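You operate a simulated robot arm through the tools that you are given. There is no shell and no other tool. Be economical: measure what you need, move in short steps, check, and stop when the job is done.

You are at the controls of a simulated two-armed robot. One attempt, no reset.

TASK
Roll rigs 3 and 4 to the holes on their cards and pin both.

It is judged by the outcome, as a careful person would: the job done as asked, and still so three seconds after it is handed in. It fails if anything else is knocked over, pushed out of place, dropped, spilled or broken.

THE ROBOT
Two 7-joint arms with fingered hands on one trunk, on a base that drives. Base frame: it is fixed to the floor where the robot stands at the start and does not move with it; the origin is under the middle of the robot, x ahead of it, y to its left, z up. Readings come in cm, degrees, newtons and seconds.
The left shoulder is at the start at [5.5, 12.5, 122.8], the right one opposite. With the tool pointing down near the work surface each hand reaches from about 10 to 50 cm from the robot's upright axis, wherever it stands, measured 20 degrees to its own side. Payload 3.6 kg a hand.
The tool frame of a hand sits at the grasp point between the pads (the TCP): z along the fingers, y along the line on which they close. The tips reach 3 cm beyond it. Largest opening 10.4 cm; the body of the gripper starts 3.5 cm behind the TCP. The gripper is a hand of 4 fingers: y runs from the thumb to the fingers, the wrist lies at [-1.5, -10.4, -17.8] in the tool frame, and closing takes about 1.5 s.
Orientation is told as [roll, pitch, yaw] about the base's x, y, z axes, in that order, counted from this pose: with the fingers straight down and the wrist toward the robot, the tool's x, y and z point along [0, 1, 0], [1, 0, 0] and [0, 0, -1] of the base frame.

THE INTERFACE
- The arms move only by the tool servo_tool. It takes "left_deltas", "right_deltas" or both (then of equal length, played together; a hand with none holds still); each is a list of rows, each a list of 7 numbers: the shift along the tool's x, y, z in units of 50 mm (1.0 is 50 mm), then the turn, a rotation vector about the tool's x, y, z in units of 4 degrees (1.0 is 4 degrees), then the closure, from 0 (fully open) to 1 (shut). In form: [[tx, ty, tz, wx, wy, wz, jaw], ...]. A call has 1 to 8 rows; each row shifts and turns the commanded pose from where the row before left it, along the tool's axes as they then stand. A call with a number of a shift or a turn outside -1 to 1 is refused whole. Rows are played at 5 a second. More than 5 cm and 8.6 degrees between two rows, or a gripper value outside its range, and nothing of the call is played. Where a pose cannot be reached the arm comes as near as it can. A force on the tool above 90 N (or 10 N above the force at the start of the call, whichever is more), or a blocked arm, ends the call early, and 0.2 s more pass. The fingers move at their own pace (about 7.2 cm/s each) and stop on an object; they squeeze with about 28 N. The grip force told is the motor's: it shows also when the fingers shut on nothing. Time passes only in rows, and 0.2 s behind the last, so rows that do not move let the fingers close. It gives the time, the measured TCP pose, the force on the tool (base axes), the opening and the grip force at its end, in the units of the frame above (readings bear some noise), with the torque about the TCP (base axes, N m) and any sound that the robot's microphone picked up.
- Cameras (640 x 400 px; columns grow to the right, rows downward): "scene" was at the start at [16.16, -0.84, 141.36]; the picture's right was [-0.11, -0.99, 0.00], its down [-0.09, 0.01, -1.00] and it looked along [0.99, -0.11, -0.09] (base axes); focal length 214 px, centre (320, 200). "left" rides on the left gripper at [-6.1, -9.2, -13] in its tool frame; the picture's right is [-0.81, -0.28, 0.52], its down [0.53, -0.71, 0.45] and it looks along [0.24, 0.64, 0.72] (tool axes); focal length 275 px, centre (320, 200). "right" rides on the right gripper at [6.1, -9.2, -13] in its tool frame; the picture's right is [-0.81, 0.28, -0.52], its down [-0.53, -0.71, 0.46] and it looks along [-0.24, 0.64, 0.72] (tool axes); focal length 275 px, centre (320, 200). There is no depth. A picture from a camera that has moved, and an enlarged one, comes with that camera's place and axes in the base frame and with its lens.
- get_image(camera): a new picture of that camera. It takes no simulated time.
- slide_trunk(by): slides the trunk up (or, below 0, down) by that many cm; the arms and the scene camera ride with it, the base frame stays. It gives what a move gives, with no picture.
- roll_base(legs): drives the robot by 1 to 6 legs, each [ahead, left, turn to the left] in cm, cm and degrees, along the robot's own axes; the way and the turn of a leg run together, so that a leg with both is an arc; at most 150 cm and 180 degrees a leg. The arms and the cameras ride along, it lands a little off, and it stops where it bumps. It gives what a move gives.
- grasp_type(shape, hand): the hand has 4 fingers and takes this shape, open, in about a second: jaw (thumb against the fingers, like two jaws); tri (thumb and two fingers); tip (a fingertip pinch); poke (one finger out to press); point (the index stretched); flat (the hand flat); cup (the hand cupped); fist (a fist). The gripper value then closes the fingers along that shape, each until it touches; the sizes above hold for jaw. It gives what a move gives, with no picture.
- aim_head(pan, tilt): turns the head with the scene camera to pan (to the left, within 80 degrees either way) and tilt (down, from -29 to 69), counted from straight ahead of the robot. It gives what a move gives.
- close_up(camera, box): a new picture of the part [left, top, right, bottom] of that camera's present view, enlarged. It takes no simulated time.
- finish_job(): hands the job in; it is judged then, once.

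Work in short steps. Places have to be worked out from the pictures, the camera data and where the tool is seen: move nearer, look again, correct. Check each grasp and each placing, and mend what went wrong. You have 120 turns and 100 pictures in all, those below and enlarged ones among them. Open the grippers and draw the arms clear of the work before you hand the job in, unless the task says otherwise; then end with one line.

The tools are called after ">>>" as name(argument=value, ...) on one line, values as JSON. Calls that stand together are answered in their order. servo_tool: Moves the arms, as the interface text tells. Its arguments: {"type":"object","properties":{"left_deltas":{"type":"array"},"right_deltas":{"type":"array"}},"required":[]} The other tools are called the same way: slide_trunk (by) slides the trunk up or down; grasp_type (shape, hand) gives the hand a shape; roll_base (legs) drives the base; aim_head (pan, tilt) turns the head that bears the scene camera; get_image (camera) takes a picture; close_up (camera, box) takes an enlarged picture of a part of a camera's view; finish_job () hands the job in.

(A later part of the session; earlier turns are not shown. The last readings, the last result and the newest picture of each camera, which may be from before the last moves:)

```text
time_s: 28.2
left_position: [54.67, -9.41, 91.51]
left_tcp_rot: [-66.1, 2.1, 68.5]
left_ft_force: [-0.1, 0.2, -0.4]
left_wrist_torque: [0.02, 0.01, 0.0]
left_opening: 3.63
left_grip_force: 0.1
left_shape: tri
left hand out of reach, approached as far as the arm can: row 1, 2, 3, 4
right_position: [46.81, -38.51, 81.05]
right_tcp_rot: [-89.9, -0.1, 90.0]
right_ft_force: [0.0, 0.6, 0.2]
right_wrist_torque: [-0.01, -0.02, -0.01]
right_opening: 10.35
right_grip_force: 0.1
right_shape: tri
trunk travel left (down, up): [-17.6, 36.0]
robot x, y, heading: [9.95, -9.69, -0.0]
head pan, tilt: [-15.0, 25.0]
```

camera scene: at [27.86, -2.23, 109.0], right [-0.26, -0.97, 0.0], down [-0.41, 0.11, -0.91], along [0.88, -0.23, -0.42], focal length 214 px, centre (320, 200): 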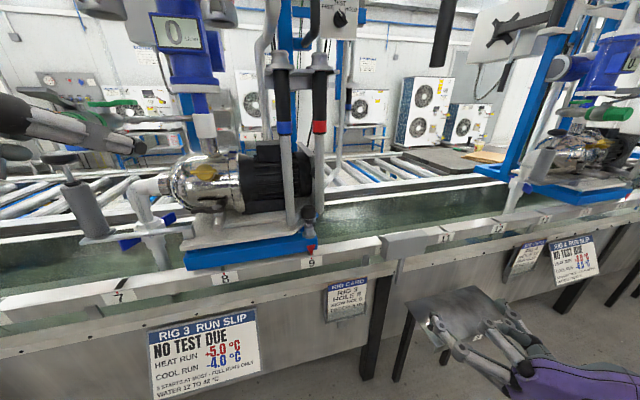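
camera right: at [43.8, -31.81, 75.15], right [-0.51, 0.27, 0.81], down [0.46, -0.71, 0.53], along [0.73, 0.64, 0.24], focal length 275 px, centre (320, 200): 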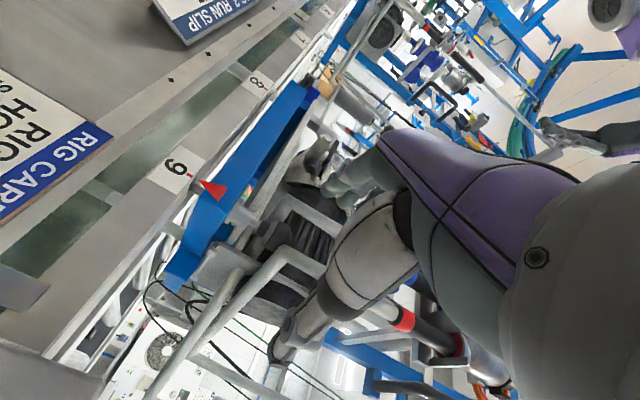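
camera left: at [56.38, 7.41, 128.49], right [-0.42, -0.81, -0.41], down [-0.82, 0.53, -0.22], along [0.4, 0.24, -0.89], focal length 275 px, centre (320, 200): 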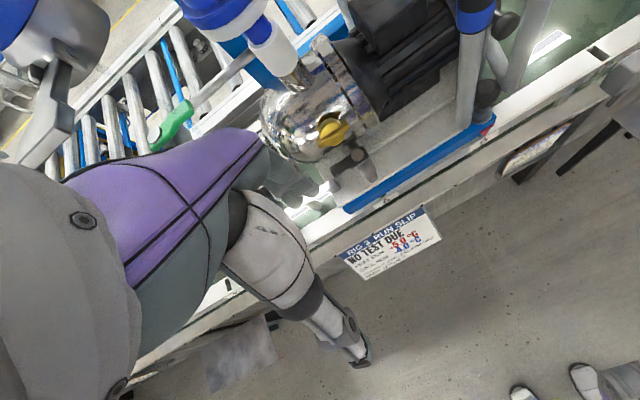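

Moving to a pre-approach point about 12 cm short of the knob along the fingers, then looking.

>>> servo_tool(left_deltas=[[0.1, 0.38, 0.69, 0, 0, 0, 0.65], [0.1, 0.38, 0.69, 0, 0, 0, 0.65], [0.1, 0.38, 0.69, 0, 0, 0, 0.65], [0.1, 0.38, 0.69, 0, 0, 0, 0.65], [0, 0, 0, 0, 0, 0, 0.65]])

>>> aim_head(pan=0, tilt=22)

>>> get_image(camera="scene")

>>> get_image(camera="left")

```text
time_s: 29.4
left_position: [67.24, -7.86, 83.01]
left_tcp_rot: [-64.8, 0.3, 64.8]
left_ft_force: [0.4, -0.5, 0.0]
left_wrist_torque: [0.0, -0.01, 0.01]
left_opening: 3.66
left_grip_force: 0.0
left_shape: tri
right_position: [46.77, -38.75, 81.08]
right_tcp_rot: [-89.8, -0.2, 89.9]
right_ft_force: [0.1, -0.4, -0.4]
right_wrist_torque: [0.0, 0.0, 0.03]
right_opening: 10.37
right_grip_force: 0.0
right_shape: tri
trunk travel left (down, up): [-17.6, 36.0]
robot x, y, heading: [9.86, -9.35, -0.3]
head pan, tilt: [-15.0, 25.0]
```

```text
time_s: 30.2
left_position: [67.28, -7.88, 83.08]
left_tcp_rot: [-64.7, 0.4, 64.7]
left_ft_force: [0.5, -0.2, -0.1]
left_wrist_torque: [0.0, 0.02, -0.01]
left_opening: 3.61
left_grip_force: 0.0
left_shape: tri
right_position: [46.83, -38.62, 81.17]
right_tcp_rot: [-89.8, -0.1, 89.9]
right_ft_force: [-0.7, -0.3, -0.8]
right_wrist_torque: [-0.02, -0.04, 0.01]
right_opening: 10.37
right_grip_force: 0.0
right_shape: tri
trunk travel left (down, up): [-17.6, 36.0]
robot x, y, heading: [10.1, -9.95, -0.0]
head pan, tilt: [0.0, 22.0]
```

```text
63 pictures are left
camera scene: at [34.23, -9.71, 109.49], right [0.0, -1.0, 0.0], down [-0.37, 0.0, -0.93], along [0.93, 0.0, -0.37], focal length 214 px, centre (320, 200)
```

scene: 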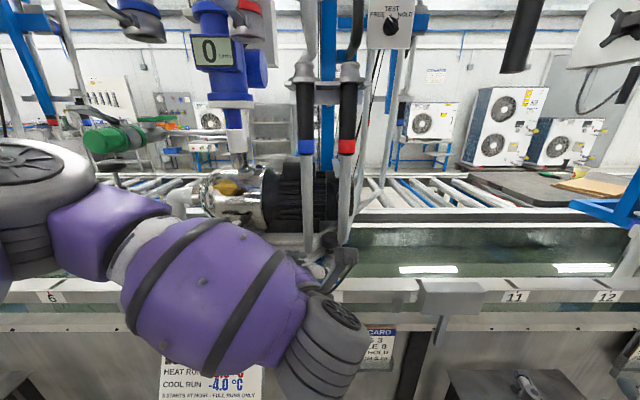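

```text
62 pictures are left
camera left: at [54.93, -12.24, 94.31], right [0.62, -0.59, 0.51], down [-0.14, -0.73, -0.67], along [0.77, 0.34, -0.53], focal length 275 px, centre (320, 200)
```

left: 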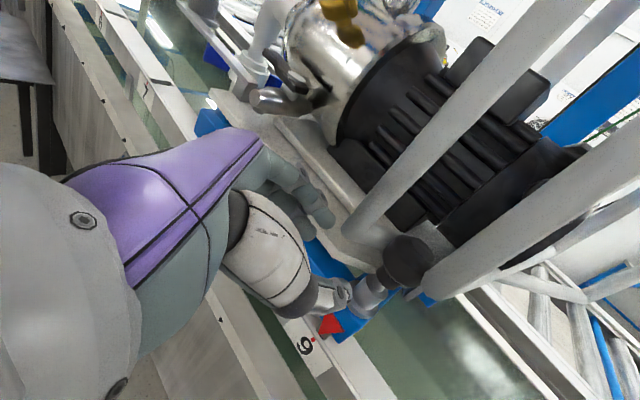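

Good view; I zoom in on the knob and fingertips from both cameras.

>>> close_up(camera="left", box=[260, 160, 480, 350])

>>> close_up(camera="scene", box=[280, 210, 390, 310])

```text
2.11 times, centred on (370, 255) of left
camera zoom: at [54.93, -12.24, 94.31], right [0.62, -0.59, 0.51], down [-0.14, -0.73, -0.67], along [0.77, 0.34, -0.53], focal length 580 px, centre (215, 84)
```

zoom: 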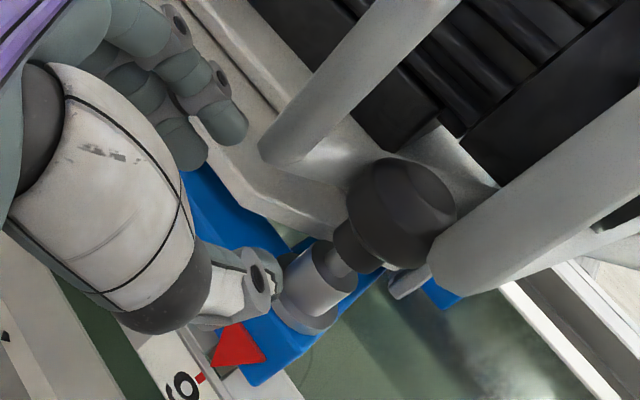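

```text
4.00 times, centred on (335, 260) of scene
camera zoom: at [34.23, -9.71, 109.49], right [0.0, -1.0, 0.0], down [-0.37, 0.0, -0.93], along [0.93, 0.0, -0.37], focal length 858 px, centre (260, -40)
```

zoom: 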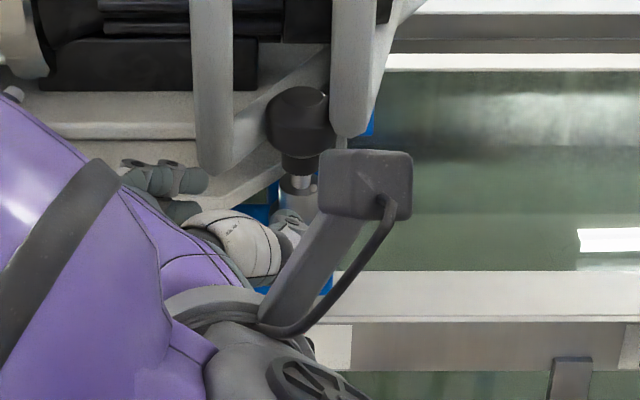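

Knob refined to (77.8,-12.3,81.8); my fingers line up with the neck. I advance 6 cm along the fingers and re-check.

>>> servo_tool(left_deltas=[[-0.05, 0.03, 0.4, 0, 0, 0, 0.62], [-0.05, 0.03, 0.4, 0, 0, 0, 0.62], [-0.05, 0.03, 0.4, 0, 0, 0, 0.62], [0, 0, 0, 0, 0, 0, 0.62]])

>>> close_up(camera="left", box=[220, 120, 480, 350])

```text
time_s: 31.2
left_position: [72.56, -9.85, 81.2]
left_tcp_rot: [-64.6, 0.2, 64.7]
left_ft_force: [-0.4, -1.3, 0.3]
left_wrist_torque: [0.01, 0.0, 0.01]
left_opening: 3.91
left_grip_force: 0.0
left_shape: tri
right_position: [46.74, -38.57, 81.08]
right_tcp_rot: [-89.8, -0.1, 89.9]
right_ft_force: [-0.2, -0.5, -0.2]
right_wrist_torque: [0.0, -0.02, -0.02]
right_opening: 10.38
right_grip_force: 0.1
right_shape: tri
trunk travel left (down, up): [-17.6, 36.0]
robot x, y, heading: [9.97, -9.5, -0.0]
head pan, tilt: [0.0, 22.0]
```

```text
1.74 times, centred on (350, 235) of left
camera zoom: at [60.27, -14.31, 92.49], right [0.62, -0.59, 0.51], down [-0.14, -0.73, -0.67], along [0.77, 0.34, -0.53], focal length 479 px, centre (268, 139)
```

zoom: 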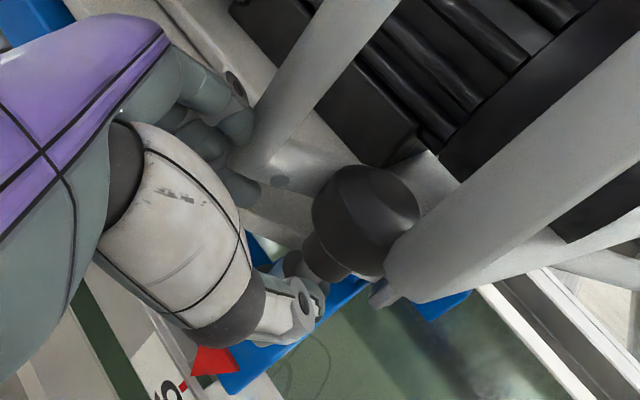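

The fingers come close to the blue lance; a flatter, less yawed approach (15° right, 10° down) will clear both lances. I back up a little and re-orient.

>>> servo_tool(left_deltas=[[0, 0, -0.6, 0, 0, 0, 0.64], [0, 0, 0, -0.57, -0.94, -0.26, 0.64], [0, 0, 0, -0.57, -0.94, -0.26, 0.64], [0, 0, 0, -0.57, -0.94, -0.26, 0.64], [0, 0, 0, -0.57, -0.94, -0.26, 0.64], [0, 0, 0, 0, 0, 0, 0.64]])

```text
time_s: 32.6
left_position: [70.1, -9.01, 82.5]
left_tcp_rot: [-79.6, 1.5, 74.7]
left_ft_force: [-0.5, 0.6, 0.3]
left_wrist_torque: [-0.03, -0.02, 0.0]
left_opening: 3.8
left_grip_force: 0.1
left_shape: tri
right_position: [46.92, -38.59, 81.03]
right_tcp_rot: [-89.7, -0.1, 89.9]
right_ft_force: [0.3, 0.3, -0.1]
right_wrist_torque: [0.01, 0.0, 0.0]
right_opening: 10.36
right_grip_force: 0.0
right_shape: tri
trunk travel left (down, up): [-17.6, 36.0]
robot x, y, heading: [9.74, -9.84, -0.3]
head pan, tilt: [0.0, 22.0]
```

Lowering to the pre-approach line and looking.

>>> servo_tool(left_deltas=[[0.24, -0.12, 0.12, 0, 0, 0, 0.64], [0.24, -0.12, 0.12, 0, 0, 0, 0.64], [0, 0, 0, 0, 0, 0, 0.64]])

>>> close_up(camera="left", box=[200, 80, 480, 330])

>>> close_up(camera="scene", box=[280, 210, 390, 310])

```text
time_s: 33.4
left_position: [70.3, -10.3, 80.02]
left_tcp_rot: [-79.8, 1.5, 74.5]
left_ft_force: [0.3, 0.2, -0.1]
left_wrist_torque: [-0.03, -0.01, 0.05]
left_opening: 3.8
left_grip_force: 0.0
left_shape: tri
right_position: [46.87, -38.6, 81.14]
right_tcp_rot: [-89.8, -0.1, 89.9]
right_ft_force: [0.3, 0.0, 0.0]
right_wrist_torque: [0.0, -0.03, -0.01]
right_opening: 10.38
right_grip_force: 0.0
right_shape: tri
trunk travel left (down, up): [-17.6, 36.0]
robot x, y, heading: [10.11, -9.91, -0.2]
head pan, tilt: [0.0, 22.0]
```

```text
1.60 times, centred on (340, 205) of left
camera zoom: at [56.55, -15.86, 88.7], right [0.56, -0.42, 0.71], down [0.15, -0.8, -0.59], along [0.81, 0.43, -0.39], focal length 440 px, centre (288, 192)
```

zoom: 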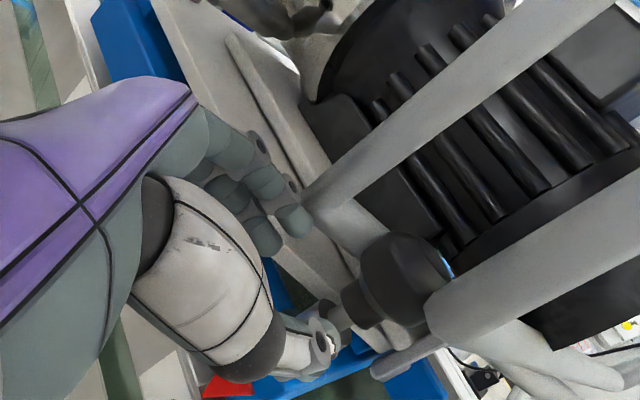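

```text
4.00 times, centred on (335, 260) of scene
camera zoom: at [34.23, -9.7, 109.49], right [0.0, -1.0, 0.0], down [-0.37, 0.0, -0.93], along [0.93, 0.0, -0.37], focal length 858 px, centre (260, -40)
```

zoom: 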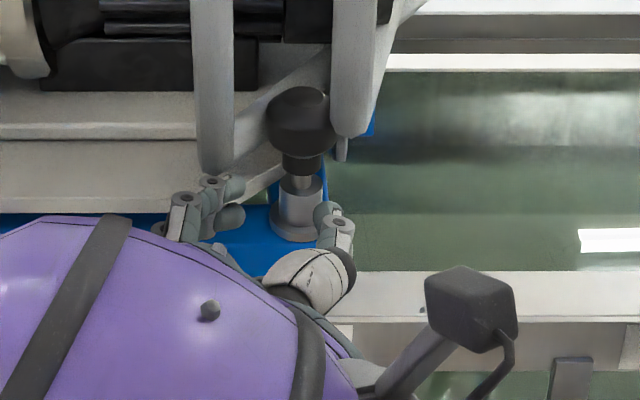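

Aligned: neck is between thumb and finger lines; thumb rides lower, so I keep the height level. I advance two thirds of the 7 cm and check.

>>> servo_tool(left_deltas=[[-0.06, 0, 0.3, 0, 0, 0, 0.64], [-0.06, 0, 0.3, 0, 0, 0, 0.64], [-0.06, 0, 0.3, 0, 0, 0, 0.64], [0, 0, 0, 0, 0, 0, 0.64]])

>>> close_up(camera="left", box=[200, 80, 480, 330])

>>> close_up(camera="scene", box=[280, 210, 390, 310])

```text
time_s: 34.4
left_position: [74.88, -11.54, 80.07]
left_tcp_rot: [-79.6, 1.5, 74.6]
left_ft_force: [-0.1, 0.1, 0.3]
left_wrist_torque: [0.0, 0.0, 0.01]
left_opening: 3.78
left_grip_force: 0.1
left_shape: tri
right_position: [46.78, -38.69, 81.17]
right_tcp_rot: [-89.8, -0.1, 89.9]
right_ft_force: [-0.9, 0.6, 0.6]
right_wrist_torque: [0.0, 0.0, 0.0]
right_opening: 10.37
right_grip_force: 0.1
right_shape: tri
trunk travel left (down, up): [-17.6, 36.0]
robot x, y, heading: [9.68, -9.8, -0.2]
head pan, tilt: [0.0, 22.0]
```

```text
1.60 times, centred on (340, 205) of left
camera zoom: at [61.13, -17.03, 88.71], right [0.56, -0.42, 0.71], down [0.15, -0.8, -0.59], along [0.81, 0.43, -0.39], focal length 440 px, centre (288, 192)
```

zoom: 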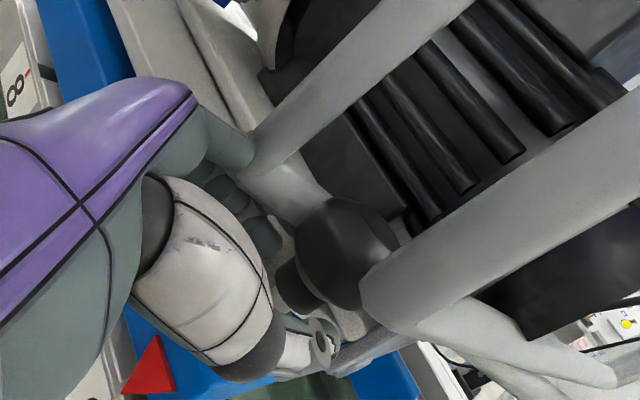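

```text
4.00 times, centred on (335, 260) of scene
camera zoom: at [34.23, -9.71, 109.49], right [0.0, -1.0, 0.0], down [-0.37, 0.0, -0.93], along [0.93, 0.0, -0.37], focal length 858 px, centre (260, -40)
```

zoom: 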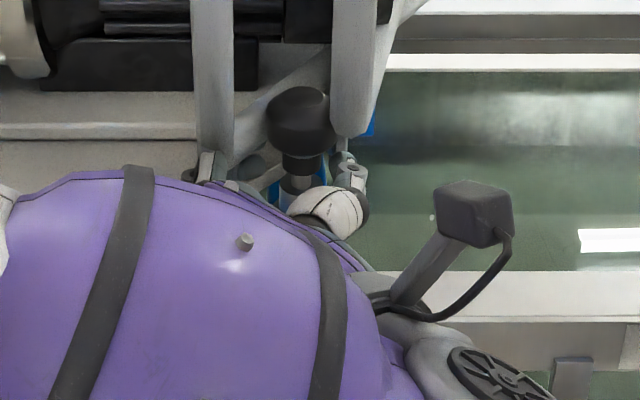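

Tips flank the neck with no contact force. I advance 1 cm more and close.

>>> servo_tool(left_deltas=[[-0.03, 0, 0.2, 0, 0, 0, 0.64], [0, 0, 0, 0, 0, 0, 0.8], [0, 0, 0, 0, 0, 0, 1], [0, 0, 0, 0, 0, 0, 1], [0, 0, 0, 0, 0, 0, 1], [0, 0, 0, 0, 0, 0, 1]])

>>> close_up(camera="left", box=[200, 80, 480, 330])

>>> close_up(camera="scene", box=[280, 210, 390, 310])

```text
time_s: 35.8
left_position: [75.9, -11.98, 79.83]
left_tcp_rot: [-79.5, 1.5, 74.5]
left_ft_force: [11.3, -5.4, -2.0]
left_wrist_torque: [-0.12, -0.05, 0.0]
left_opening: 1.64
left_grip_force: 28.3
left_shape: tri
right_position: [46.9, -38.7, 81.0]
right_tcp_rot: [-89.8, -0.1, 89.9]
right_ft_force: [1.2, 0.2, 0.9]
right_wrist_torque: [0.0, 0.01, -0.01]
right_opening: 10.37
right_grip_force: 0.2
right_shape: tri
trunk travel left (down, up): [-17.6, 36.0]
robot x, y, heading: [9.82, -10.14, -0.0]
head pan, tilt: [0.0, 22.0]
```

```text
1.60 times, centred on (340, 205) of left
camera zoom: at [62.15, -17.43, 88.62], right [0.56, -0.42, 0.71], down [0.14, -0.8, -0.59], along [0.81, 0.43, -0.39], focal length 440 px, centre (288, 192)
```

zoom: 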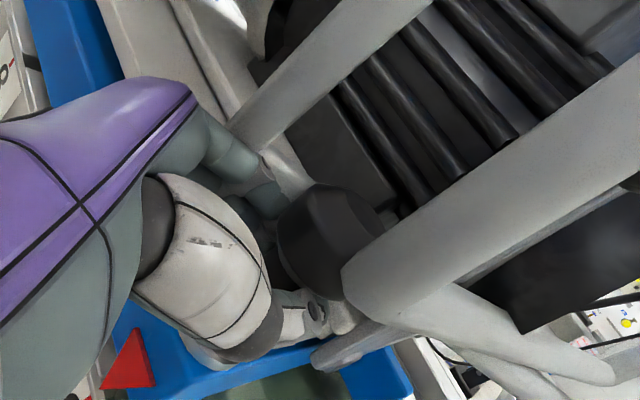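

```text
4.00 times, centred on (335, 260) of scene
camera zoom: at [34.35, -9.77, 109.46], right [0.0, -1.0, 0.0], down [-0.38, 0.0, -0.93], along [0.93, 0.0, -0.38], focal length 858 px, centre (260, -40)
```

zoom: 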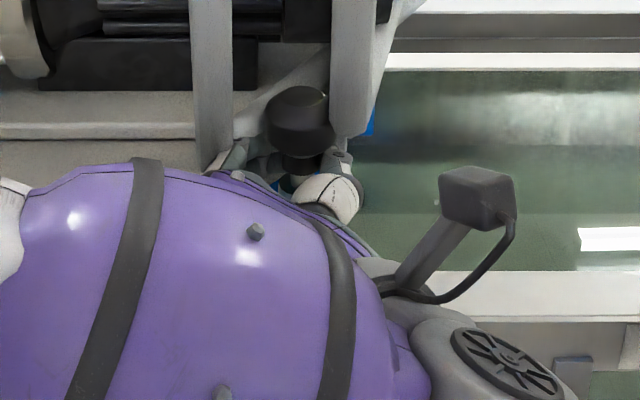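

Gripped on the neck (28 N). I lift 2 cm straight up and watch the force.

>>> servo_tool(left_deltas=[[-0.1, 0, -0.018, 0, 0, 0, 1], [-0.1, 0, -0.018, 0, 0, 0, 1], [-0.1, 0, -0.018, 0, 0, 0, 1], [-0.1, 0, -0.018, 0, 0, 0, 1], [0, 0, 0, 0, 0, 0, 1]])

>>> close_up(camera="scene", box=[280, 210, 390, 310])

```text
time_s: 37.0
left_position: [75.9, -11.95, 81.95]
left_tcp_rot: [-79.5, 1.6, 74.4]
left_ft_force: [12.8, -10.8, -7.2]
left_wrist_torque: [-0.09, 0.06, -0.05]
left_opening: 1.6
left_grip_force: 27.6
left_shape: tri
right_position: [46.99, -38.77, 80.98]
right_tcp_rot: [-89.6, -0.2, 90.0]
right_ft_force: [-0.7, 0.0, -0.6]
right_wrist_torque: [-0.02, -0.03, 0.02]
right_opening: 10.38
right_grip_force: 0.1
right_shape: tri
trunk travel left (down, up): [-17.6, 36.0]
robot x, y, heading: [9.83, -9.79, -0.3]
head pan, tilt: [0.0, 22.0]
```

```text
4.00 times, centred on (335, 260) of scene
camera zoom: at [34.41, -9.82, 109.44], right [0.0, -1.0, 0.0], down [-0.38, 0.0, -0.93], along [0.93, 0.0, -0.38], focal length 858 px, centre (260, -40)
```

zoom: 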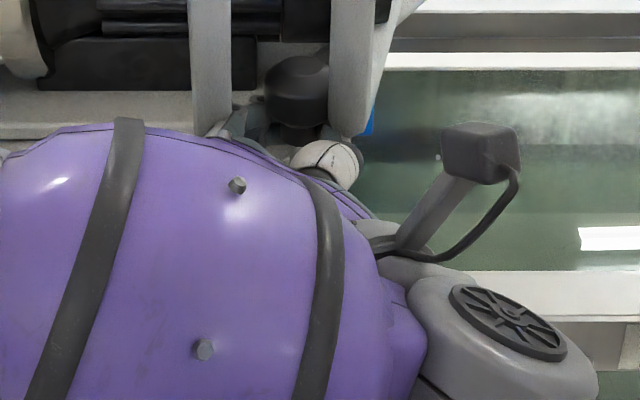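

The knob rose with the hand. I lift another 1.5 cm.

>>> servo_tool(left_deltas=[[-0.1, 0, -0.018, 0, 0, 0, 1], [-0.1, 0, -0.018, 0, 0, 0, 1], [-0.1, 0, -0.018, 0, 0, 0, 1], [0, 0, 0, 0, 0, 0, 1]])

>>> close_up(camera="scene", box=[280, 210, 390, 310])

>>> get_image(camera="left")

```text
time_s: 38.0
left_position: [75.84, -11.74, 83.61]
left_tcp_rot: [-79.5, 1.4, 74.6]
left_ft_force: [11.2, -9.4, -3.6]
left_wrist_torque: [-0.07, -0.05, -0.06]
left_opening: 1.6
left_grip_force: 27.7
left_shape: tri
right_position: [46.89, -38.67, 81.01]
right_tcp_rot: [-89.8, 0.0, 89.9]
right_ft_force: [-0.7, -0.5, -0.1]
right_wrist_torque: [0.01, 0.03, -0.01]
right_opening: 10.37
right_grip_force: 0.0
right_shape: tri
trunk travel left (down, up): [-17.6, 36.0]
robot x, y, heading: [9.95, -9.49, -0.1]
head pan, tilt: [0.0, 22.0]
```

```text
4.00 times, centred on (335, 260) of scene
camera zoom: at [34.35, -9.79, 109.45], right [0.0, -1.0, 0.0], down [-0.38, 0.0, -0.93], along [0.93, 0.0, -0.38], focal length 858 px, centre (260, -40)
```

zoom: 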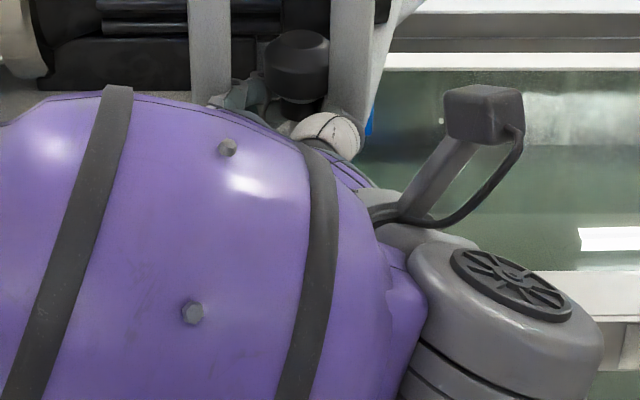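

```text
50 pictures are left
camera left: at [62.17, -17.35, 92.23], right [0.56, -0.42, 0.71], down [0.14, -0.8, -0.59], along [0.81, 0.43, -0.39], focal length 275 px, centre (320, 200)
```

left: 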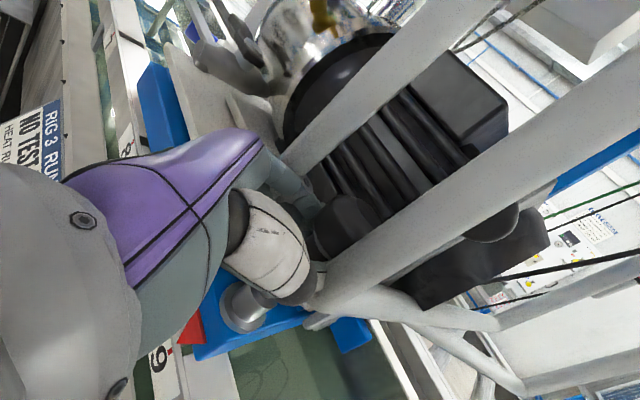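

Pin lifted 3.7 cm. I test the roll with 2 cm toward +y, the thumb pushing the pin.

>>> servo_tool(left_deltas=[[0.009, 0.193, -0.051, 0, 0, 0, 1], [0.009, 0.193, -0.051, 0, 0, 0, 1], [0, 0, 0, 0, 0, 0, 1]])

>>> get_image(camera="left")

```text
time_s: 38.8
left_position: [75.92, -9.1, 83.47]
left_tcp_rot: [-79.6, 1.4, 75.6]
left_ft_force: [3.0, 9.7, -1.6]
left_wrist_torque: [-0.14, -0.08, 0.22]
left_opening: 1.59
left_grip_force: 27.7
left_shape: tri
right_position: [46.84, -38.28, 81.18]
right_tcp_rot: [-89.8, 0.0, 90.0]
right_ft_force: [0.8, -0.3, 0.4]
right_wrist_torque: [0.04, 0.0, 0.0]
right_opening: 10.36
right_grip_force: 0.1
right_shape: tri
trunk travel left (down, up): [-17.6, 36.0]
robot x, y, heading: [9.58, -9.39, 0.1]
head pan, tilt: [0.0, 22.0]
```

```text
49 pictures are left
camera left: at [62.29, -14.76, 92.11], right [0.57, -0.41, 0.71], down [0.16, -0.79, -0.59], along [0.81, 0.45, -0.39], focal length 275 px, centre (320, 200)
```

left: 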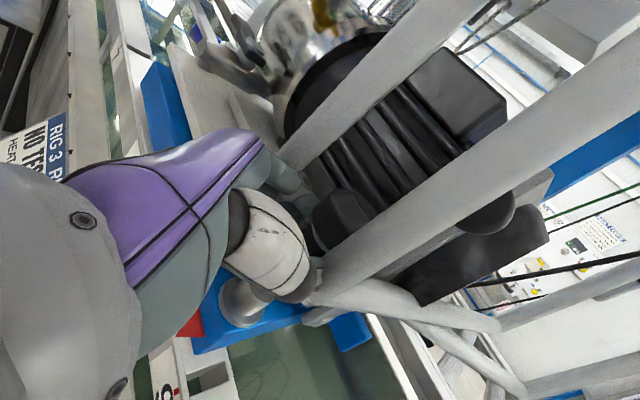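

The rig rolls with the hand (hole 9 is now exposed). I continue 12 cm slowly.

>>> servo_tool(left_deltas=[[0.012, 0.29, -0.076, 0, 0, 0, 1], [0.012, 0.29, -0.076, 0, 0, 0, 1], [0.012, 0.29, -0.076, 0, 0, 0, 1], [0.012, 0.29, -0.076, 0, 0, 0, 1], [0.012, 0.29, -0.076, 0, 0, 0, 1], [0.012, 0.29, -0.076, 0, 0, 0, 1], [0.006, 0.2, -0.05, 0, 0, 0, 1], [0.003, 0.1, -0.025, 0, 0, 0, 1]])

>>> get_image(camera="scene")

```text
time_s: 40.6
left_position: [76.1, 0.85, 83.19]
left_tcp_rot: [-79.6, 1.6, 74.6]
left_ft_force: [5.6, 4.7, -0.4]
left_wrist_torque: [-0.12, -0.16, 0.18]
left_opening: 1.59
left_grip_force: 28.1
left_shape: tri
right_position: [46.84, -38.65, 81.15]
right_tcp_rot: [-89.7, -0.1, 89.8]
right_ft_force: [-0.4, -0.5, 0.2]
right_wrist_torque: [0.02, 0.01, -0.01]
right_opening: 10.38
right_grip_force: 0.0
right_shape: tri
trunk travel left (down, up): [-17.6, 36.0]
robot x, y, heading: [10.06, -9.69, -0.1]
head pan, tilt: [0.0, 22.0]
```

```text
48 pictures are left
camera scene: at [34.28, -9.69, 109.47], right [0.0, -1.0, 0.0], down [-0.38, 0.0, -0.93], along [0.93, 0.0, -0.38], focal length 214 px, centre (320, 200)
```

scene: 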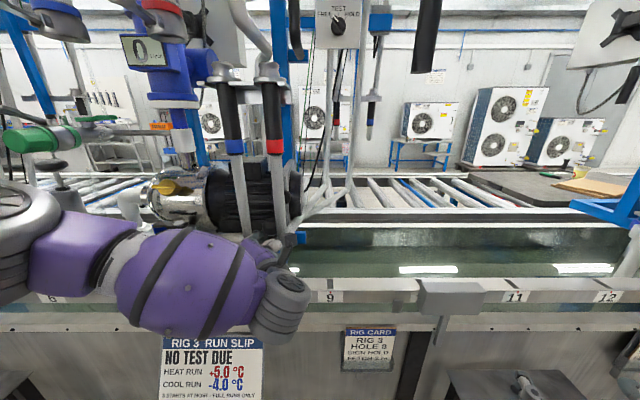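

Rolling well; 8.3 cm more toward hole 8, then I inspect.

>>> servo_tool(left_deltas=[[0.012, 0.29, -0.076, 0, 0, 0, 1], [0.012, 0.29, -0.076, 0, 0, 0, 1], [0.012, 0.29, -0.076, 0, 0, 0, 1], [0.012, 0.29, -0.076, 0, 0, 0, 1], [0.008, 0.2, -0.05, 0, 0, 0, 1], [0.006, 0.14, -0.04, 0, 0, 0, 1], [0, 0.08, -0.02, 0, 0, 0, 1], [0, 0.0, 0, 0, 0, 0, 1]])

>>> get_image(camera="left")

>>> aim_head(pan=25, tilt=30)

>>> get_image(camera="scene")

```text
time_s: 42.4
left_position: [76.15, 8.84, 83.15]
left_tcp_rot: [-79.6, 1.5, 74.3]
left_ft_force: [11.1, 6.8, -0.3]
left_wrist_torque: [-0.11, -0.22, 0.05]
left_opening: 1.54
left_grip_force: 28.6
left_shape: tri
right_position: [46.92, -38.58, 81.05]
right_tcp_rot: [-89.8, -0.1, 89.8]
right_ft_force: [0.3, -0.3, -0.8]
right_wrist_torque: [0.04, 0.02, 0.03]
right_opening: 10.38
right_grip_force: 0.0
right_shape: tri
trunk travel left (down, up): [-17.6, 36.0]
robot x, y, heading: [10.09, -9.79, -0.2]
head pan, tilt: [0.0, 22.0]
```

```text
47 pictures are left
camera left: at [62.34, 3.36, 91.81], right [0.56, -0.42, 0.71], down [0.14, -0.8, -0.59], along [0.82, 0.43, -0.39], focal length 275 px, centre (320, 200)
```

left: 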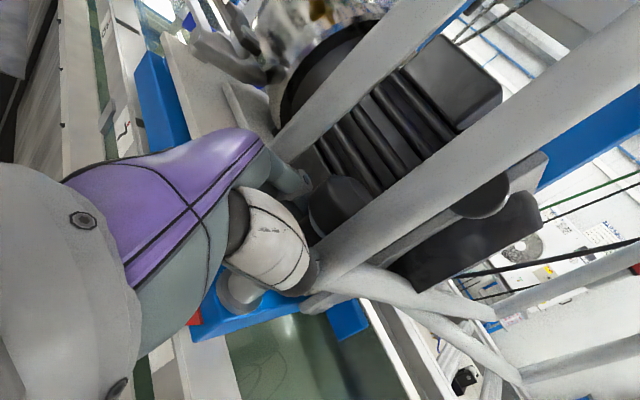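

```text
time_s: 43.3
left_position: [76.19, 8.76, 83.02]
left_tcp_rot: [-79.6, 1.5, 74.4]
left_ft_force: [15.4, -8.7, -0.3]
left_wrist_torque: [-0.1, -0.23, -0.19]
left_opening: 1.44
left_grip_force: 28.6
left_shape: tri
right_position: [46.92, -38.63, 81.07]
right_tcp_rot: [-89.7, -0.1, 89.8]
right_ft_force: [0.5, -0.9, 0.6]
right_wrist_torque: [-0.03, 0.04, 0.02]
right_opening: 10.37
right_grip_force: 0.1
right_shape: tri
trunk travel left (down, up): [-17.6, 36.0]
robot x, y, heading: [9.86, -10.11, 0.0]
head pan, tilt: [25.0, 30.0]
```

```text
46 pictures are left
camera scene: at [33.3, -5.99, 108.18], right [0.42, -0.91, 0.0], down [-0.45, -0.21, -0.87], along [0.79, 0.36, -0.5], focal length 214 px, centre (320, 200)
```

scene: 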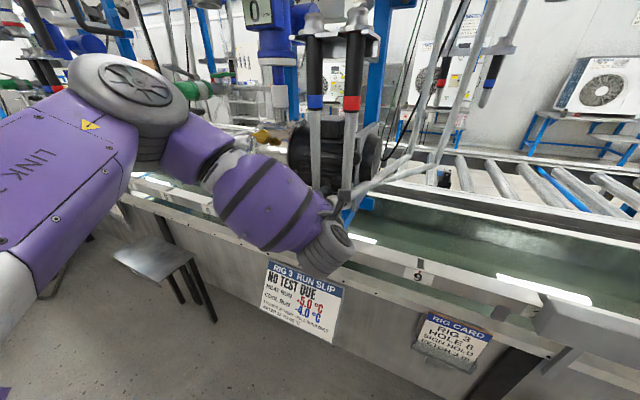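

I zoom in on pointer and label in the wrist view.

>>> close_up(camera="left", box=[120, 270, 280, 400])

```text
3.08 times, centred on (200, 335) of left
camera zoom: at [62.4, 3.27, 91.81], right [0.56, -0.42, 0.71], down [0.14, -0.8, -0.59], along [0.81, 0.43, -0.39], focal length 847 px, centre (689, -215)
```

zoom: 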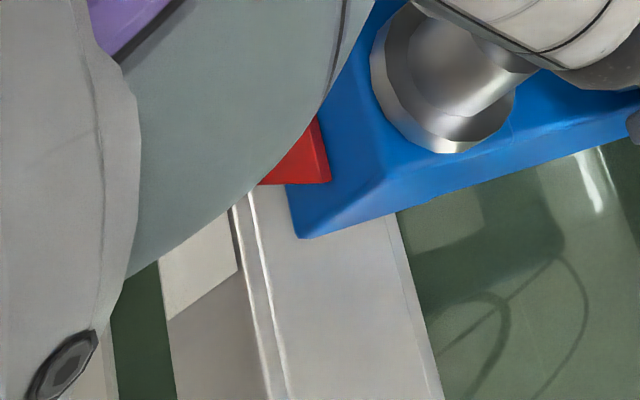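

Pointer is ~8.8, hole 8 at ~10.1; I move 1.3 cm further and look again.

>>> servo_tool(left_deltas=[[0.006, 0.13, -0.035, 0, 0, 0, 1], [0.006, 0.12, -0.035, 0, 0, 0, 1], [0, 0, 0, 0, 0, 0, 1], [0, 0, 0, 0, 0, 0, 1]])

>>> close_up(camera="left", box=[120, 270, 280, 400])

```text
time_s: 44.3
left_position: [76.17, 10.91, 83.09]
left_tcp_rot: [-79.7, 1.5, 75.3]
left_ft_force: [19.4, 9.4, 3.3]
left_wrist_torque: [-0.04, -0.21, 0.0]
left_opening: 1.44
left_grip_force: 28.0
left_shape: tri
right_position: [46.96, -38.49, 81.19]
right_tcp_rot: [-89.7, -0.1, 89.9]
right_ft_force: [0.8, -0.2, -0.1]
right_wrist_torque: [0.03, -0.04, 0.03]
right_opening: 10.4
right_grip_force: 0.1
right_shape: tri
trunk travel left (down, up): [-17.6, 36.0]
robot x, y, heading: [9.64, -9.92, -0.0]
head pan, tilt: [25.0, 30.0]
```

```text
3.08 times, centred on (200, 335) of left
camera zoom: at [62.45, 5.2, 91.71], right [0.57, -0.41, 0.71], down [0.16, -0.79, -0.59], along [0.81, 0.44, -0.39], focal length 847 px, centre (689, -215)
```

zoom: 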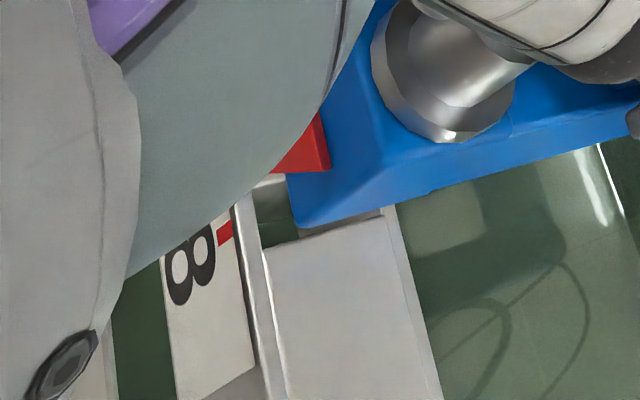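

Slight overshoot: tick at y≈10.2, pointer ≈11.1. I move back about 0.9 cm.

>>> servo_tool(left_deltas=[[-0.003, -0.08, 0.02, 0, 0, 0, 1], [-0.003, -0.08, 0.02, 0, 0, 0, 1], [0, 0, 0, 0, 0, 0, 1], [0, 0, 0, 0, 0, 0, 1], [0, 0, 0, 0, 0, 0, 1]])

>>> close_up(camera="left", box=[120, 270, 280, 400])

```text
time_s: 45.5
left_position: [76.32, 9.16, 83.01]
left_tcp_rot: [-79.6, 1.7, 74.2]
left_ft_force: [23.4, -10.2, 2.0]
left_wrist_torque: [-0.04, -0.24, -0.2]
left_opening: 1.38
left_grip_force: 28.4
left_shape: tri
right_position: [47.07, -38.76, 81.04]
right_tcp_rot: [-89.7, -0.2, 89.8]
right_ft_force: [-0.5, -0.3, 0.0]
right_wrist_torque: [0.0, -0.03, -0.02]
right_opening: 10.38
right_grip_force: 0.0
right_shape: tri
trunk travel left (down, up): [-17.6, 36.0]
robot x, y, heading: [9.41, -9.65, -0.2]
head pan, tilt: [25.0, 30.0]
```

```text
3.08 times, centred on (200, 335) of left
camera zoom: at [62.37, 3.66, 91.77], right [0.56, -0.42, 0.71], down [0.14, -0.8, -0.59], along [0.82, 0.43, -0.39], focal length 847 px, centre (689, -215)
```

zoom: 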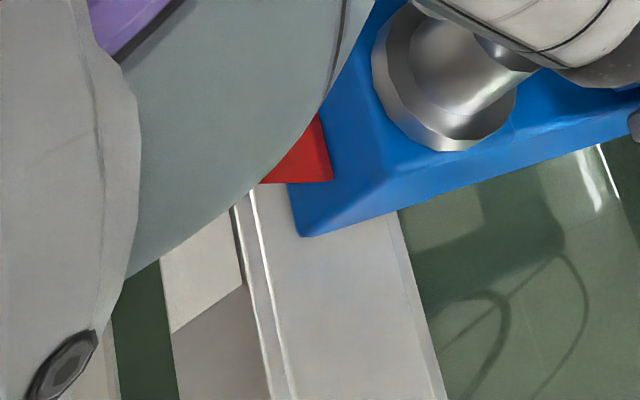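

I first lower the pin gently until it touches the rail, so it can catch the hole as I creep back.

>>> servo_tool(left_deltas=[[0.07, 0, 0.012, 0, 0, 0, 1], [0.07, 0, 0.012, 0, 0, 0, 1], [0.07, 0, 0.012, 0, 0, 0, 1], [0, 0, 0, 0, 0, 0, 1]])

```text
time_s: 46.5
left_position: [76.13, 9.55, 81.82]
left_tcp_rot: [-79.4, 1.6, 74.7]
left_ft_force: [24.3, -6.9, -8.4]
left_wrist_torque: [-0.17, -0.09, -0.2]
left_opening: 1.35
left_grip_force: 28.1
left_shape: tri
right_position: [46.98, -38.71, 80.99]
right_tcp_rot: [-89.7, -0.1, 90.0]
right_ft_force: [0.0, 0.6, 0.6]
right_wrist_torque: [0.0, 0.02, -0.04]
right_opening: 10.38
right_grip_force: 0.1
right_shape: tri
trunk travel left (down, up): [-17.6, 36.0]
robot x, y, heading: [9.85, -9.9, -0.2]
head pan, tilt: [25.0, 30.0]
```

No resistance yet; lowering 0.8 cm more.

>>> servo_tool(left_deltas=[[0.08, 0, 0.014, 0, 0, 0, 1], [0.08, 0, 0.014, 0, 0, 0, 1], [0, 0, 0, 0, 0, 0, 1]])

>>> close_up(camera="left", box=[120, 200, 360, 400])

```text
time_s: 47.3
left_position: [76.27, 9.38, 81.23]
left_tcp_rot: [-79.5, 1.5, 74.6]
left_ft_force: [21.5, -2.5, -2.5]
left_wrist_torque: [-0.1, -0.18, -0.12]
left_opening: 1.38
left_grip_force: 27.5
left_shape: tri
right_position: [46.92, -38.7, 81.03]
right_tcp_rot: [-89.7, -0.1, 89.9]
right_ft_force: [0.7, 0.2, 1.1]
right_wrist_torque: [-0.03, 0.02, -0.02]
right_opening: 10.37
right_grip_force: 0.0
right_shape: tri
trunk travel left (down, up): [-17.6, 36.0]
robot x, y, heading: [9.67, -10.09, -0.2]
head pan, tilt: [25.0, 30.0]
```

```text
2.00 times, centred on (240, 300) of left
camera zoom: at [62.44, 3.92, 89.9], right [0.56, -0.42, 0.71], down [0.15, -0.8, -0.59], along [0.81, 0.44, -0.39], focal length 551 px, centre (480, 0)
```

zoom: 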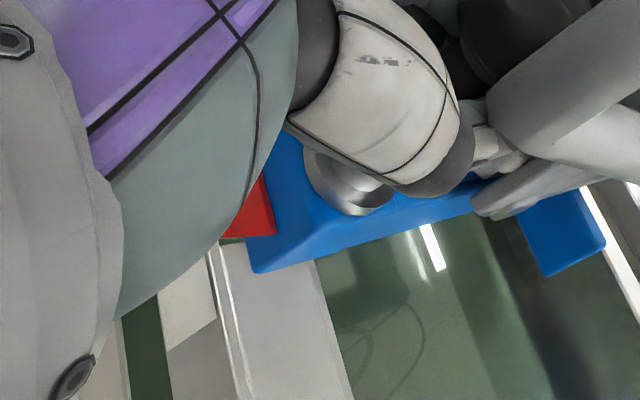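

Descent slows near z 81.2. I creep toward +y with slight down pressure.

>>> servo_tool(left_deltas=[[0.02, 0.04, -0.01, 0, 0, 0, 1], [0.02, 0.04, -0.01, 0, 0, 0, 1], [0.0, 0.03, -0.01, 0, 0, 0, 1], [0, 0, 0, 0, 0, 0, 1]])

```text
time_s: 48.3
left_position: [76.24, 9.82, 81.03]
left_tcp_rot: [-79.3, 1.6, 74.7]
left_ft_force: [26.5, -9.5, -6.8]
left_wrist_torque: [-0.17, -0.09, -0.28]
left_opening: 1.36
left_grip_force: 27.6
left_shape: tri
right_position: [47.02, -38.72, 80.93]
right_tcp_rot: [-89.8, -0.1, 89.8]
right_ft_force: [0.2, -0.2, 0.2]
right_wrist_torque: [-0.02, 0.01, -0.01]
right_opening: 10.37
right_grip_force: 0.0
right_shape: tri
trunk travel left (down, up): [-17.6, 36.0]
robot x, y, heading: [9.9, -9.59, -0.2]
head pan, tilt: [25.0, 30.0]
```

Still no upward push; I lower 0.8 cm more and look.

>>> servo_tool(left_deltas=[[0.08, 0, 0.014, 0, 0, 0, 1], [0.08, 0, 0.014, 0, 0, 0, 1], [0, 0, 0, 0, 0, 0, 1]])

>>> close_up(camera="left", box=[120, 200, 360, 400])

```text
time_s: 49.1
left_position: [76.18, 9.76, 80.29]
left_tcp_rot: [-79.5, 1.7, 75.0]
left_ft_force: [23.2, -3.0, -2.4]
left_wrist_torque: [-0.11, -0.2, -0.19]
left_opening: 1.36
left_grip_force: 27.8
left_shape: tri
right_position: [47.05, -38.6, 81.01]
right_tcp_rot: [-89.7, -0.2, 89.9]
right_ft_force: [-1.0, 0.6, -0.6]
right_wrist_torque: [-0.01, 0.05, -0.02]
right_opening: 10.38
right_grip_force: 0.2
right_shape: tri
trunk travel left (down, up): [-17.6, 36.0]
robot x, y, heading: [9.81, -10.1, -0.0]
head pan, tilt: [25.0, 30.0]
```

```text
2.00 times, centred on (240, 300) of left
camera zoom: at [62.5, 4.16, 89.16], right [0.57, -0.42, 0.71], down [0.15, -0.8, -0.59], along [0.81, 0.44, -0.39], focal length 551 px, centre (480, 0)
```

zoom: 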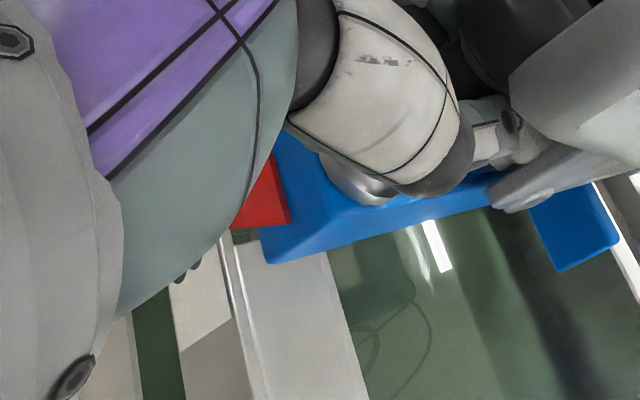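

I check the knob's height from the head camera.

>>> close_up(camera="scene", box=[270, 150, 420, 270])

```text
3.33 times, centred on (345, 210) of scene
camera zoom: at [33.37, -5.9, 108.16], right [0.42, -0.91, 0.0], down [-0.46, -0.21, -0.87], along [0.78, 0.37, -0.5], focal length 715 px, centre (237, 167)
```

zoom: 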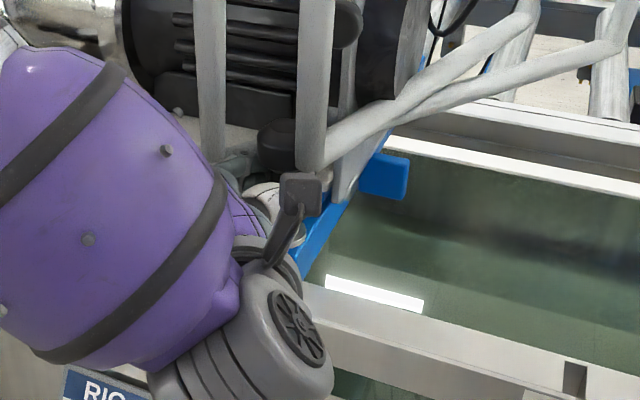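

Knob is still ~1 cm high, so the pin may rest beside the hole; pointer ≈0.3 cm short. I creep +y with light down pressure.

>>> servo_tool(left_deltas=[[0.03, 0.04, -0.01, 0, 0, 0, 1], [0.0, 0.04, -0.01, 0, 0, 0, 1], [0.02, 0.04, -0.01, 0, 0, 0, 1], [0, 0, 0, 0, 0, 0, 1]])

>>> close_up(camera="left", box=[120, 200, 360, 400])

```text
time_s: 50.1
left_position: [76.28, 9.87, 80.43]
left_tcp_rot: [-79.4, 1.8, 75.0]
left_ft_force: [23.4, -4.4, -2.8]
left_wrist_torque: [-0.15, -0.16, -0.17]
left_opening: 1.35
left_grip_force: 27.9
left_shape: tri
left hand out of reach, approached as far as the arm can: row 1, 3
right_position: [46.94, -38.59, 81.06]
right_tcp_rot: [-89.7, -0.2, 90.0]
right_ft_force: [-0.2, -0.6, -0.9]
right_wrist_torque: [0.02, 0.05, 0.0]
right_opening: 10.37
right_grip_force: 0.1
right_shape: tri
trunk travel left (down, up): [-17.6, 36.0]
robot x, y, heading: [9.76, -9.66, -0.3]
head pan, tilt: [25.0, 30.0]
```

```text
2.00 times, centred on (240, 300) of left
camera zoom: at [62.51, 4.19, 89.19], right [0.57, -0.42, 0.71], down [0.15, -0.8, -0.59], along [0.81, 0.44, -0.39], focal length 551 px, centre (480, 0)
```

zoom: 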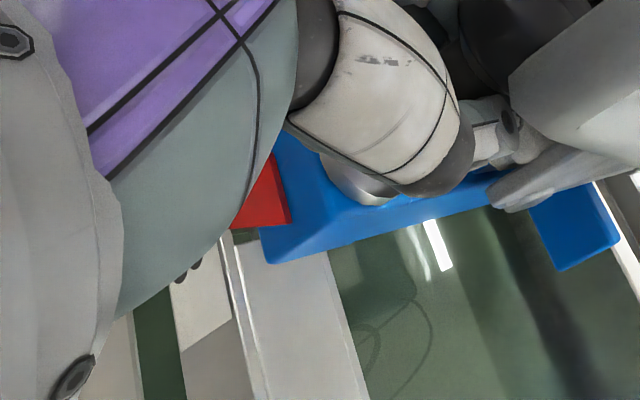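

The arm is at its reach limit here. I open the fingers so the pin can drop by itself, then check.

>>> servo_tool(left_deltas=[[0, 0, 0, 0, 0, 0, 0.85], [0, 0, 0, 0, 0, 0, 0.7], [0, 0, 0, 0, 0, 0, 0.64], [0, 0, 0, 0, 0, 0, 0.64]])

>>> close_up(camera="scene", box=[270, 150, 420, 270])

>>> close_up(camera="left", box=[120, 140, 400, 400])

```text
time_s: 51.1
left_position: [76.11, 9.87, 80.61]
left_tcp_rot: [-79.4, 1.6, 75.1]
left_ft_force: [-0.5, -0.1, -0.5]
left_wrist_torque: [-0.03, 0.02, 0.03]
left_opening: 3.67
left_grip_force: 0.0
left_shape: tri
right_position: [46.79, -38.73, 81.22]
right_tcp_rot: [-89.8, -0.2, 89.9]
right_ft_force: [0.8, 0.5, -0.1]
right_wrist_torque: [0.01, -0.01, 0.01]
right_opening: 10.39
right_grip_force: 0.1
right_shape: tri
trunk travel left (down, up): [-17.6, 36.0]
robot x, y, heading: [9.81, -9.58, 0.0]
head pan, tilt: [25.0, 30.0]
```

```text
3.33 times, centred on (345, 210) of scene
camera zoom: at [33.15, -5.88, 108.2], right [0.42, -0.91, 0.0], down [-0.45, -0.21, -0.87], along [0.79, 0.37, -0.5], focal length 715 px, centre (237, 167)
```

zoom: 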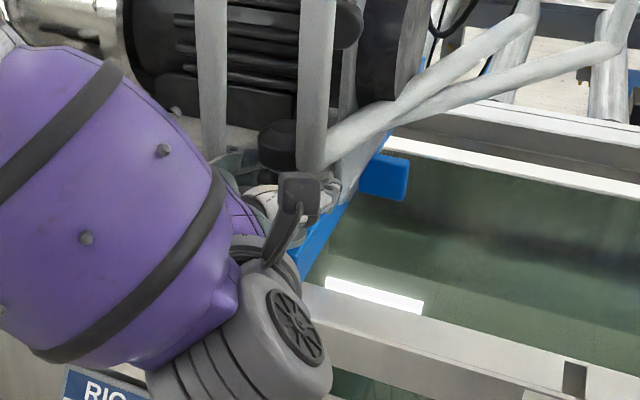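

```text
1.54 times, centred on (260, 270) of left
camera zoom: at [62.32, 4.23, 89.29], right [0.57, -0.42, 0.71], down [0.15, -0.8, -0.59], along [0.81, 0.44, -0.39], focal length 424 px, centre (412, 92)
```

zoom: 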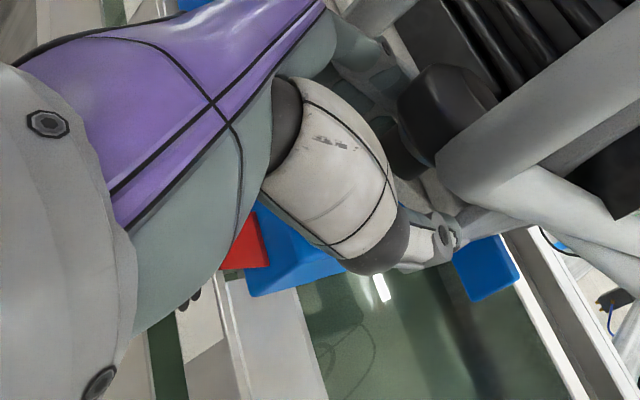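

I withdraw the hand along the fingers and look at the pin directly.

>>> servo_tool(left_deltas=[[0, 0, -0.4, 0, 0, 0, 0.62], [0, 0, -0.6, 0, 0, 0, 0.62], [0, 0, -0.8, 0, 0, 0, 0.62], [0, 0, -0.8, 0, 0, 0, 0.62]])

>>> close_up(camera="left", box=[220, 120, 440, 320])

>>> close_up(camera="scene", box=[270, 150, 420, 270])

```text
time_s: 52.1
left_position: [64.06, 10.14, 84.57]
left_tcp_rot: [-79.6, 1.6, 74.8]
left_ft_force: [-0.6, 0.2, 0.2]
left_wrist_torque: [-0.02, -0.02, 0.01]
left_opening: 3.94
left_grip_force: 0.2
left_shape: tri
left hand out of reach, approached as far as the arm can: row 1, 2, 3, 4
right_position: [46.81, -38.68, 81.23]
right_tcp_rot: [-89.9, 0.0, 89.9]
right_ft_force: [-1.0, -1.2, -0.6]
right_wrist_torque: [0.0, -0.02, 0.0]
right_opening: 10.38
right_grip_force: 0.0
right_shape: tri
trunk travel left (down, up): [-17.6, 36.0]
robot x, y, heading: [9.97, -9.79, -0.4]
head pan, tilt: [25.0, 30.0]
```

```text
2.00 times, centred on (330, 220) of left
camera zoom: at [50.32, 4.63, 93.27], right [0.57, -0.42, 0.71], down [0.15, -0.8, -0.59], along [0.81, 0.44, -0.39], focal length 551 px, centre (300, 160)
```

zoom: 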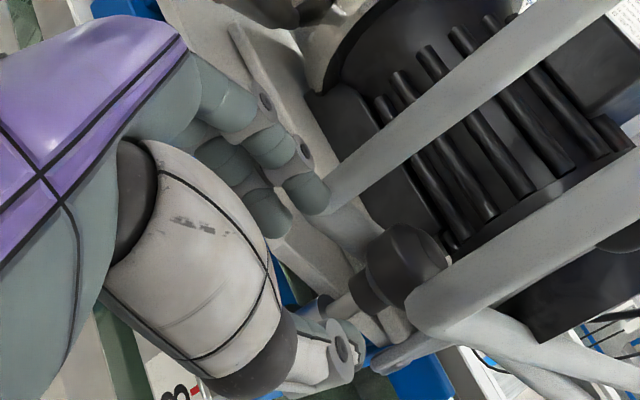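

```text
3.33 times, centred on (345, 210) of scene
camera zoom: at [33.11, -5.88, 108.22], right [0.42, -0.91, 0.0], down [-0.45, -0.21, -0.87], along [0.79, 0.37, -0.5], focal length 715 px, centre (237, 167)
```

zoom: 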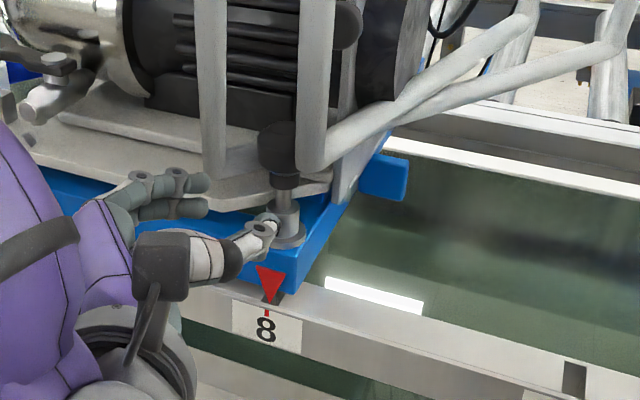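

The pointer is almost on 8, but the pin's rod shows longer than before—likely not dropped fully. I zoom in.

>>> close_up(camera="scene", box=[318, 180, 358, 260])

```text
5.00 times, centred on (338, 220) of scene
camera zoom: at [33.11, -5.88, 108.22], right [0.42, -0.91, 0.0], down [-0.45, -0.21, -0.87], along [0.79, 0.37, -0.5], focal length 1072 px, centre (230, 100)
```

zoom: 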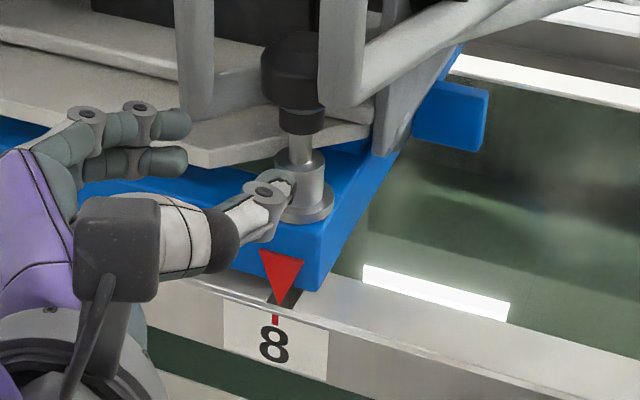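

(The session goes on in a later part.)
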